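You operate a simulated robot arm through the tools that you are given. There is no shell and no other tool. Be economical: measure what you need, move in short steps, check, and stop when the job is done.

The job below is to be done with a simulated robot arm. You get a single attempt, and the scene is never put back.

## Task
Put one of the number blocks from the top of the cream bench on top of the round lamp there.
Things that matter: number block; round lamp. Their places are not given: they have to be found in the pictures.

The check looks at the end state, three seconds after you hand in, the way a careful person would. Anything else that was tipped, shoved, dropped, spilled or broken makes it a failure.

## Robot
A 6-joint arm with a two-finger parallel gripper, fixed in place. Base frame: the origin is at the foot of the arm, x ahead of it, y to its left, z up; the work surface is at about z = 0. Units: m, rad, N and s.
With the tool pointing down near the work surface it reaches from about 0.14 to 0.58 m from the base axis. Its first joint turns from -1.152 to 1.152 rad. Payload 2.1 kg.
Tool frame: the origin (TCP) lies between the finger pads and is the grasp point; the fingertips stand 0.03 m ahead of it; z points along the fingers, y is the line along which they close. Largest opening 0.094 m; finger width 0.028, thickness 0.01; the body of the gripper, 0.05 by 0.096 m, starts 0.055 m behind the TCP.
Orientation is that of the tool frame in the base frame, as a unit quaternion [x, y, z, w]. With the fingers straight down and closing along the base's y, the tool's x points along the base's -x, its y along +y and its z along -z.

## Interface
- The arm moves only by the tool step_arm. Its argument "moves" is a list that holds one entry, the list of rows, each a list of 5 numbers: the shift along the tool's x, y, z in cm, then the turn about the tool's z in rad, then the opening in per cent of the stroke, from 0 (shut) to 100 (fully open). In form: [[[tx, ty, tz, yaw, claw], ...]]. A call has 1 to 10 rows; each row is the pose to reach, as a shift and turn from the pose commanded when the call began, along the tool's axes at that moment. Each row takes 0.2 s and may step no farther than 0.05 m and 0.15 rad from the row before; otherwise, or with a gripper value out of range, the whole call is refused. A pose out of reach is approached as far as the arm can. The call stops where the force on the tool passes 40 N (or 10 N more than at its start, if that is more) or the arm is blocked; 0.2 s more then pass. Each finger travels about 0.072 m/s and halts on what it meets, pressing with about 22 N; the grip force reading is that of the motor and also rises with nothing between the fingers. The clock runs only during rows and for 0.2 s after the last one: add rows that repeat a pose to give the fingers time. The reply holds the time, the measured pose of the TCP, the force on the tool along the base axes, the opening and the grip force, in the units named above and with some noise.
- Cameras (640 x 400 px; columns grow to the right, rows downward): "scene" is fixed at [0.0586, -0.3842, 0.4684]; the picture's right is [0.70, -0.71, 0.00], its down [-0.51, -0.50, -0.71] and it looks along [0.50, 0.49, -0.71] (base axes); focal length 376 px, centre (320, 200). "wrist" rides on the gripper at [-0.037, 0, -0.058] in the tool frame; the picture's right is [0.00, -1.00, 0.00], its down [0.97, 0.00, -0.24] and it looks along [0.24, 0.00, 0.97] (tool axes); focal length 218 px, centre (320, 200).
- capture(camera): a new picture of that camera. It takes no simulated time.
- probe_pixels(camera, pixels): for up to 12 pixels [column, row] of the newest picture of that camera ("zoom" is the newest enlarged one), the place [x, y, z] in the base frame of the surface seen there, good to about 0.003 m. It takes no simulated time.
- close_up(camera, box): a new picture of the part [left, top, right, bottom] of that camera's present view, enlarged. It takes no simulated time.
- finish_job(): hands the job in; it is judged then, once.

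Keep the steps short. Do not move on a guess: measure, check each grasp and each placing, and mend mistakes. In all there are 60 turns and 26 pictures (those below and enlarged ones count). Leave the gripper open and the arm clear of the work at the hand-in unless told otherwise, and finish with a single line.

The tools are called as name(argument=value, ...) on one line, values as JSON. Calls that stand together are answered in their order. step_arm: Moves the arm, as the interface text tells. Its arguments: {"type":"object","properties":{"moves":{"type":"array"}},"required":["moves"]} The other tools are called the same way: capture (camera) takes a picture; probe_pixels (camera, pixels) gives the place of the surface under pixels of a picture; close_up (camera, box) takes an enlarged picture of a part of a camera's view; finish_job () hands the job in.

At the start:

```text
time: 0.0
position: [0.1915, -0.2012, 0.2528]
orientation: [-0.001, 1.0, 0.0, 0.0]
force: [-0.6, 0.3, -0.1]
gripper_width: 0.094
gripper_force: 0.0
```

scene: 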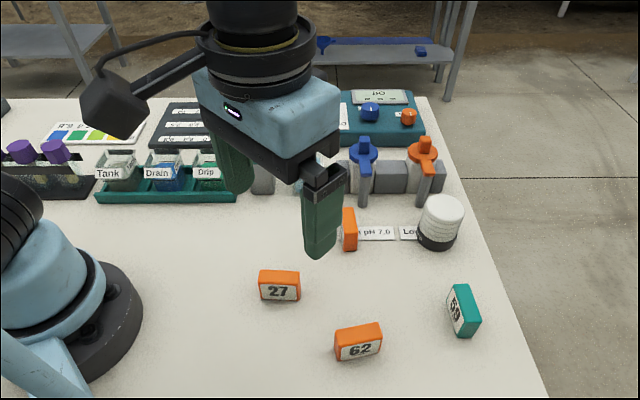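
wrist: 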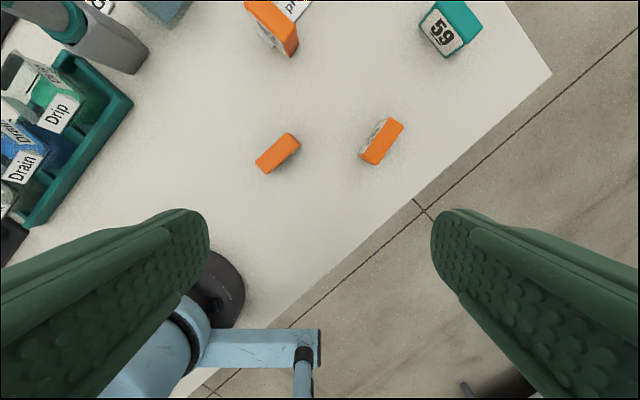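

I see orange blocks 27 (280,285) and 62 (358,342), a teal block 59 (463,310), and a white round object with a black base at (440,222) that may be the lamp. I'll enlarge that area, then measure it.

close_up(camera="scene", box=[320, 80, 500, 260])

probe_pixels(camera="scene", pixels=[[442, 205], [425, 207], [460, 207], [442, 197], [438, 215], [436, 246], [262, 272], [298, 273], [280, 276], [280, 292], [338, 332], [380, 326]])

probe_pixels(camera="wrist", pixels=[[278, 153], [290, 136], [264, 168], [297, 143], [258, 160], [385, 140], [398, 123], [370, 160]])

```text
2.22 times, centred on (410, 170) of scene
```

zoom: 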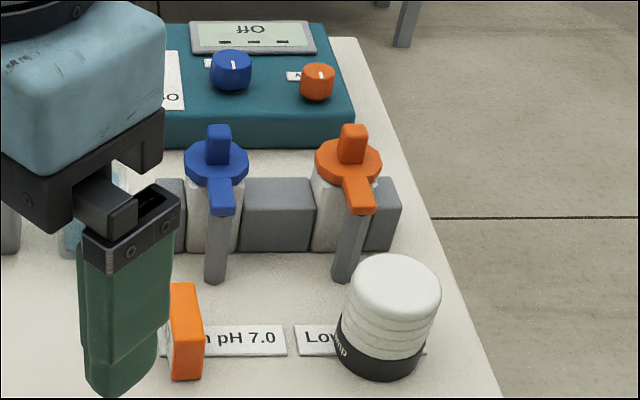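

```text
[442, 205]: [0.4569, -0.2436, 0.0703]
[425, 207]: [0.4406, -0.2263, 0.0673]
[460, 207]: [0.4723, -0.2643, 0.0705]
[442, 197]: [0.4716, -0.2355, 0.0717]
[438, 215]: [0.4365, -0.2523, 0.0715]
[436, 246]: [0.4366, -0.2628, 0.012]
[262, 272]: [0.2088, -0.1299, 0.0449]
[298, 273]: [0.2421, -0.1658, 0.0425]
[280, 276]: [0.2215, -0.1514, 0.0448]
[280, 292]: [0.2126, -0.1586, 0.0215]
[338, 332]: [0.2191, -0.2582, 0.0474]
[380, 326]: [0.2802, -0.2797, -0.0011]
```

```text
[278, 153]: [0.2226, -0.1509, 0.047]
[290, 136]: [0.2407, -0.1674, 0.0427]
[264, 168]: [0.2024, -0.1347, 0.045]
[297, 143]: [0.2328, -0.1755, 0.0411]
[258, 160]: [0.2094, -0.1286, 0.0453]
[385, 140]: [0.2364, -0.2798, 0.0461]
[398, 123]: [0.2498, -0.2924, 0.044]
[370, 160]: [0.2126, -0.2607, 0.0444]
```

The label reads "...mp", so the white round object is the lamp. Its top is flat at z≈0.070, near (0.455,-0.245). Block 27 stands on edge, top z≈0.045, centre about (0.2215,-0.151), long axis along (0.62,-0.78). I'll move above it and turn +0.90 rad so the fingers close across its thickness.

step_arm(moves=[[[-0.5, 0.8, 1.5, 0.15, 100], [-1, 1.7, 3, 0.3, 100], [-1.5, 2.5, 4.5, 0.45, 100], [-2, 3.3, 6, 0.6, 100], [-2.5, 4.2, 7.5, 0.75, 100], [-3, 5.0, 9, 0.9, 100], [-3, 5.0, 10, 0.9, 100], [-3, 5.0, 10, 0.9, 100]]])

capture(camera="wrist")

capture(camera="scene")

```text
time: 1.8
position: [0.2214, -0.1501, 0.1516]
orientation: [0.435, 0.9, 0.0, 0.0]
force: [-0.2, 0.0, 0.4]
gripper_width: 0.0938
gripper_force: 0.1
```

```text
22 pictures are left
```

wrist: 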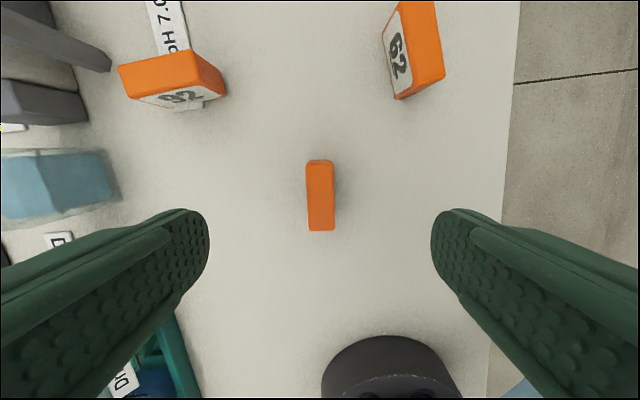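

```text
21 pictures are left
```

scene: 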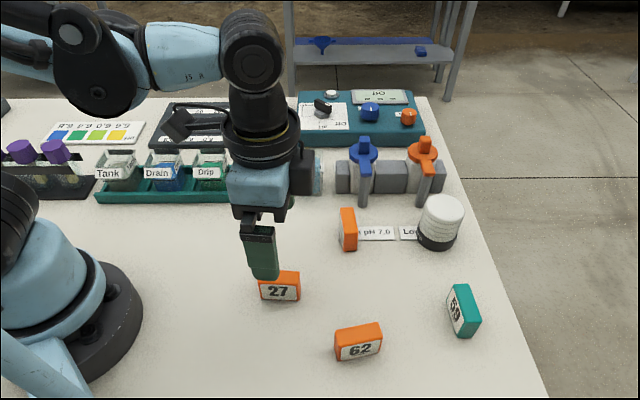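

The block is well aligned between the fingers at (320,195). Next I'll measure its ends and sides, plus the lamp rim and the nearby valve heights.

probe_pixels(camera="wrist", pixels=[[319, 164], [321, 228], [308, 197], [332, 197], [320, 196]])

probe_pixels(camera="scene", pixels=[[423, 140], [423, 168], [363, 140], [365, 172], [424, 190], [422, 208], [462, 207], [442, 196], [440, 218], [441, 207], [348, 212]])

```text
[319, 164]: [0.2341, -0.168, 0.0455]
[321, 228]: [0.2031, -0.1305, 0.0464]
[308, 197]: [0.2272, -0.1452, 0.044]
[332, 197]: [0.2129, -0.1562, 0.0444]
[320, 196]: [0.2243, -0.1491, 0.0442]
```

```text
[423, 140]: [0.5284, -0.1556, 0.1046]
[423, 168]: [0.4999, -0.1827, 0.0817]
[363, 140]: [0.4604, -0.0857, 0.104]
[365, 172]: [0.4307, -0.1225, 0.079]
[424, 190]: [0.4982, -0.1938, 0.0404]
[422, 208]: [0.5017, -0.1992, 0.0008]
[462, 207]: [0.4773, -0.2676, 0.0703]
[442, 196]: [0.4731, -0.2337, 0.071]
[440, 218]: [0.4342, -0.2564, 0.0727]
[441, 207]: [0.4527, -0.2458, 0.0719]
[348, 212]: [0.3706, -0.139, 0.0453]
```

The block centre is about (0.219,-0.150), so I'll shift 0.2 cm along tool x, go down to TCP z≈0.037 and close.

step_arm(moves=[[[0.2, 0, 3, 0, 100], [0.2, 0, 6, 0, 100], [0.2, 0, 8.5, 0, 100], [0.2, 0, 10.5, 0, 100], [0.2, 0, 11.4, 0, 100], [0.2, 0, 11.4, 0, 100]]])

step_arm(moves=[[[0, 0, 0, 0, 60], [0, 0, 0, 0, 30], [0, 0, 0, 0, 0], [0, 0, 0, 0, 0], [0, 0, 0, 0, 0], [0, 0, 0, 0, 0]]])

```text
time: 3.2
position: [0.2193, -0.1487, 0.0376]
orientation: [0.434, 0.901, 0.0, 0.0]
force: [-1.4, 0.4, -0.2]
gripper_width: 0.0941
gripper_force: 0.0
```

```text
time: 4.6
position: [0.2193, -0.149, 0.0386]
orientation: [0.435, 0.901, 0.0, 0.0]
force: [0.4, -0.7, 1.2]
gripper_width: 0.0259
gripper_force: 22.4
```

The fingers stopped at 0.026 m with 22 N. I'll lift straight up 12 cm and look.

step_arm(moves=[[[0, 0, -1, 0, 0], [0, 0, -3, 0, 0], [0, 0, -5.5, 0, 0], [0, 0, -8, 0, 0], [0, 0, -10.5, 0, 0], [0, 0, -12, 0, 0], [0, 0, -12, 0, 0]]])

capture(camera="scene")

capture(camera="wrist")

```text
time: 6.2
position: [0.2201, -0.1486, 0.1584]
orientation: [0.435, 0.9, 0.0, 0.0]
force: [0.0, 0.3, -1.2]
gripper_width: 0.0255
gripper_force: 22.0
```

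```text
20 pictures are left
```

scene: 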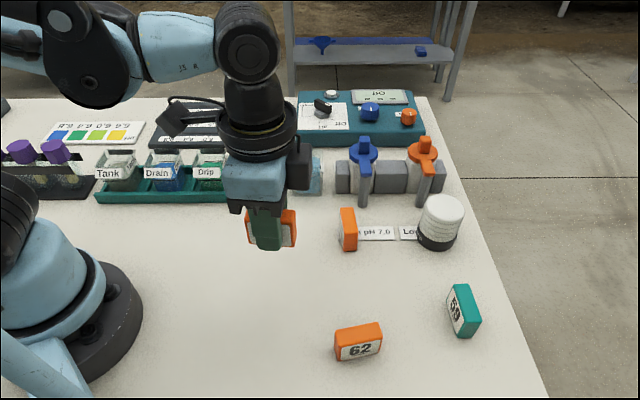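

```text
19 pictures are left
```

wrist: 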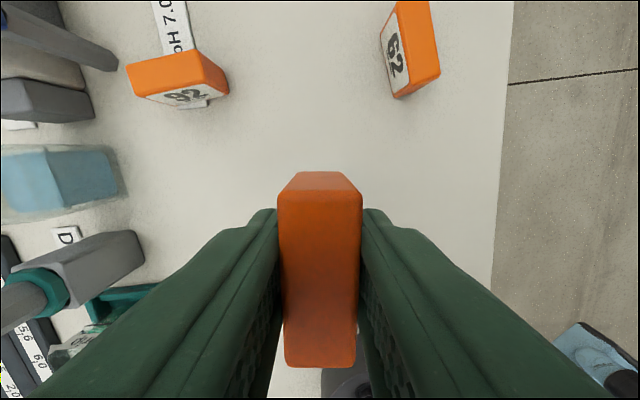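

The block is held squarely, with its bottom about 0.038 below the TCP. I'll carry it, raised slightly, to above the lamp, by tool shift (-22.3, +12.4) cm.

step_arm(moves=[[[-1.5, 0.8, -1, 0, 0], [-4.5, 2.5, -2, 0, 0], [-7.6, 4.2, -2, 0, 0], [-10.7, 6.0, -2, 0, 0], [-13.8, 7.7, -2, 0, 0], [-16.9, 9.4, -2, 0, 0], [-20, 11.1, -2, 0, 0], [-21.6, 12.0, -2, 0, 0], [-22.3, 12.4, -2, 0, 0], [-22.3, 12.4, -2, 0, 0]]])

capture(camera="scene")

capture(camera="wrist")

```text
time: 8.4
position: [0.4559, -0.2442, 0.1785]
orientation: [0.434, 0.901, 0.0, 0.0]
force: [0.1, -0.1, -0.8]
gripper_width: 0.0255
gripper_force: 21.7
```

```text
18 pictures are left
```

scene: 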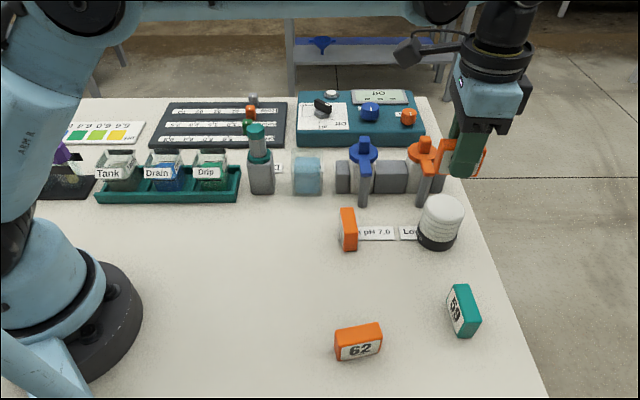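

```text
17 pictures are left
```

wrist: 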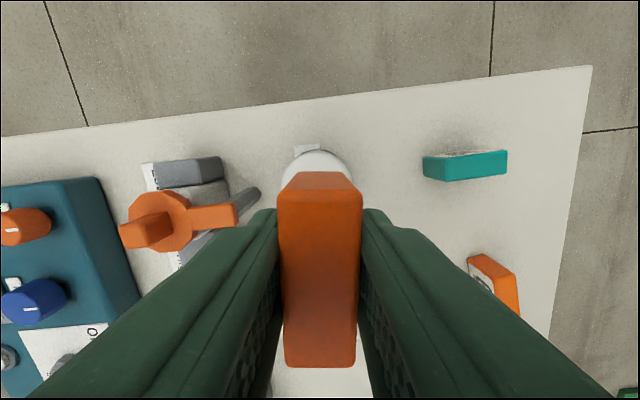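

The lamp is beneath the block. I'll take an enlarged picture of it to measure the exact centre of its top.

close_up(camera="scene", box=[400, 180, 480, 260])

```text
5.00 times, centred on (440, 220) of scene
```

zoom: 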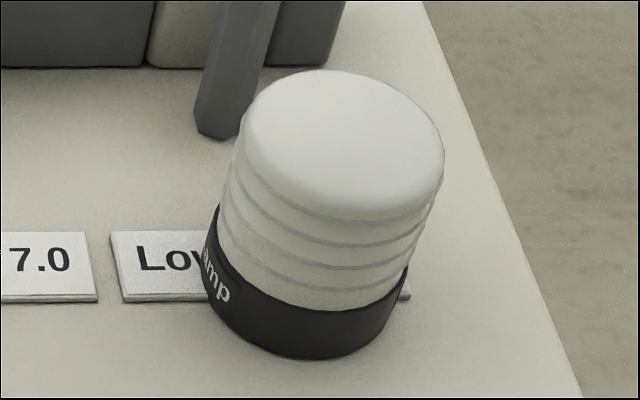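

probe_pixels(camera="zoom", pixels=[[345, 140], [255, 125], [438, 155], [330, 76], [350, 205], [270, 95], [425, 190], [275, 175], [410, 98], [300, 140], [390, 140]])

```text
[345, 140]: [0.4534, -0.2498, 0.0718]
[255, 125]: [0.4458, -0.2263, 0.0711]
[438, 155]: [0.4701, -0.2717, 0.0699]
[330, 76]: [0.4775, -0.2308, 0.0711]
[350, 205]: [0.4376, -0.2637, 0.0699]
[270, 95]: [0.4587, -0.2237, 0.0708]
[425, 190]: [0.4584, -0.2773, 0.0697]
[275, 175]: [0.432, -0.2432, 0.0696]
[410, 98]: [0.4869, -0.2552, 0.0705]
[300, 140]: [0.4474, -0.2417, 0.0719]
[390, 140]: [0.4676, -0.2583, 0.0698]
```

The lamp top centre is about (0.458,-0.249), z≈0.071. I'll correct by (-0.5,-0.13) cm and go down to about 5 mm above it.

step_arm(moves=[[[-0.5, -0.13, 0, 0, 0], [-0.5, -0.13, 2.0, 0, 0], [-0.5, -0.13, 4.0, 0, 0], [-0.5, -0.13, 5.5, 0, 0], [-0.5, -0.13, 6.3, 0, 0], [-0.5, -0.13, 6.3, 0, 0]]])

close_up(camera="scene", box=[360, 120, 520, 260])

```text
time: 9.8
position: [0.4581, -0.2514, 0.1148]
orientation: [0.434, 0.901, 0.0, 0.0]
force: [0.2, 0.3, -0.6]
gripper_width: 0.0258
gripper_force: 21.9
```

```text
2.86 times, centred on (440, 190) of scene
```

zoom: 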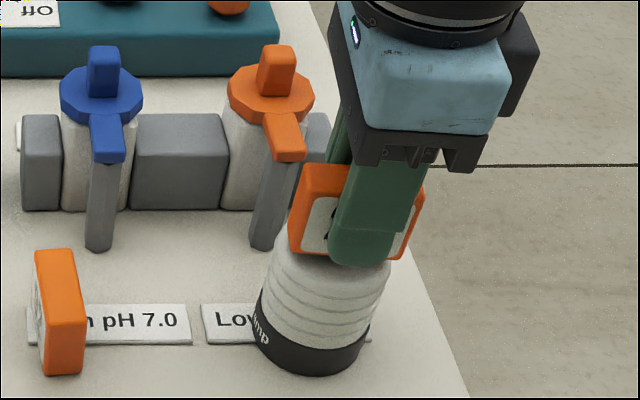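

The block is centred over the lamp, a few mm above it. I'll trim 2 mm in y and lower in small steps, watching the force.

step_arm(moves=[[[0.15, 0.15, 0, 0, 0], [0.15, 0.15, 0.2, 0, 0], [0.15, 0.15, 0.4, 0, 0], [0.15, 0.15, 0.4, 0, 0]]])

step_arm(moves=[[[0, 0, 0.1, 0, 0], [0, 0, 0.1, 0, 0]]])

```text
time: 10.8
position: [0.4578, -0.2486, 0.1108]
orientation: [0.435, 0.901, 0.0, -0.001]
force: [0.3, -0.1, -0.1]
gripper_width: 0.0257
gripper_force: 22.0
```

```text
time: 11.4
position: [0.4583, -0.249, 0.1082]
orientation: [0.435, 0.901, 0.0, 0.0]
force: [-0.2, 0.7, 0.6]
gripper_width: 0.0258
gripper_force: 22.6
```

No contact yet, so I'll lower another 1 mm at a time.

step_arm(moves=[[[0, 0, 0.1, 0, 0], [0, 0, 0.1, 0, 0]]])

```text
time: 12.0
position: [0.4582, -0.2487, 0.1095]
orientation: [0.434, 0.901, 0.0, 0.0]
force: [-1.3, -0.6, 20.5]
gripper_width: 0.0254
gripper_force: 21.5
```

The force reads 20 N, so the block is on the lamp. I'll ease back 0.5 mm and then open gently, part way.

step_arm(moves=[[[0, 0, -0.06, 0, 0], [0, 0, -0.06, 0, 0]]])

step_arm(moves=[[[0, 0, 0, 0, 26], [0, 0, 0, 0, 32], [0, 0, 0, 0, 40], [0, 0, 0, 0, 50], [0, 0, 0, 0, 55], [0, 0, 0, 0, 55]]])

close_up(camera="scene", box=[360, 120, 520, 260])

```text
time: 12.6
position: [0.4582, -0.2489, 0.1088]
orientation: [0.434, 0.901, -0.001, 0.001]
force: [0.6, -2.4, 14.5]
gripper_width: 0.0256
gripper_force: 22.5
```

```text
time: 14.0
position: [0.4589, -0.2494, 0.1085]
orientation: [0.434, 0.901, 0.0, 0.0]
force: [-0.9, 0.1, -0.8]
gripper_width: 0.0519
gripper_force: 0.1
```

```text
2.86 times, centred on (440, 190) of scene
```

zoom: 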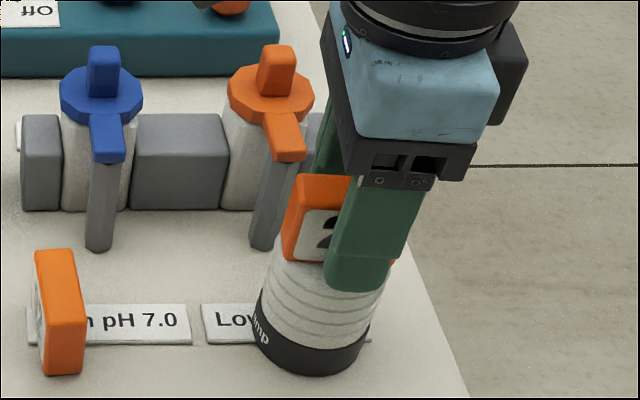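

The block is released and standing. I'll withdraw straight up.

step_arm(moves=[[[0, 0, -0.5, 0, 55], [0, 0, -1.5, 0, 55], [0, 0, -3, 0, 55], [0, 0, -5, 0, 55], [0, 0, -7.5, 0, 70], [0, 0, -10, 0, 100], [0, 0, -11, 0, 100], [0, 0, -11, 0, 100]]])

step_arm(moves=[[[3, -1, 0, 0, 100], [6, -2, 0, 0, 100], [9, -4, 0, 0, 100], [12, -6, 0, 0, 100], [12, -6, 0, 0, 100]]])

capture(camera="scene")

```text
time: 15.8
position: [0.4567, -0.2482, 0.2192]
orientation: [0.435, 0.901, 0.0, 0.001]
force: [0.0, -0.3, -0.2]
gripper_width: 0.0939
gripper_force: 0.1
```

```text
time: 17.0
position: [0.3363, -0.1929, 0.2202]
orientation: [0.435, 0.901, 0.0, 0.0]
force: [0.5, 0.1, -0.3]
gripper_width: 0.0941
gripper_force: 0.1
```

```text
13 pictures are left
```

scene: 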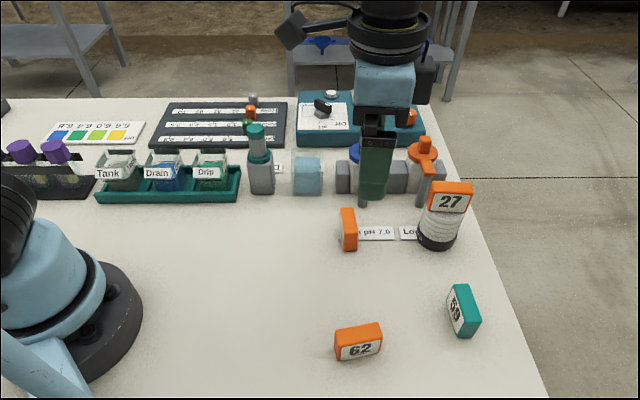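

Block 27 stands upright and centred on the lamp at (450,200). Nothing else has moved, and the gripper is open and clear, so I'll hand in.

finish_job()

```text
The job is handed in.
```

Number block 27 is standing upright on top of the round lamp, nothing else was moved, and the job has been handed in.
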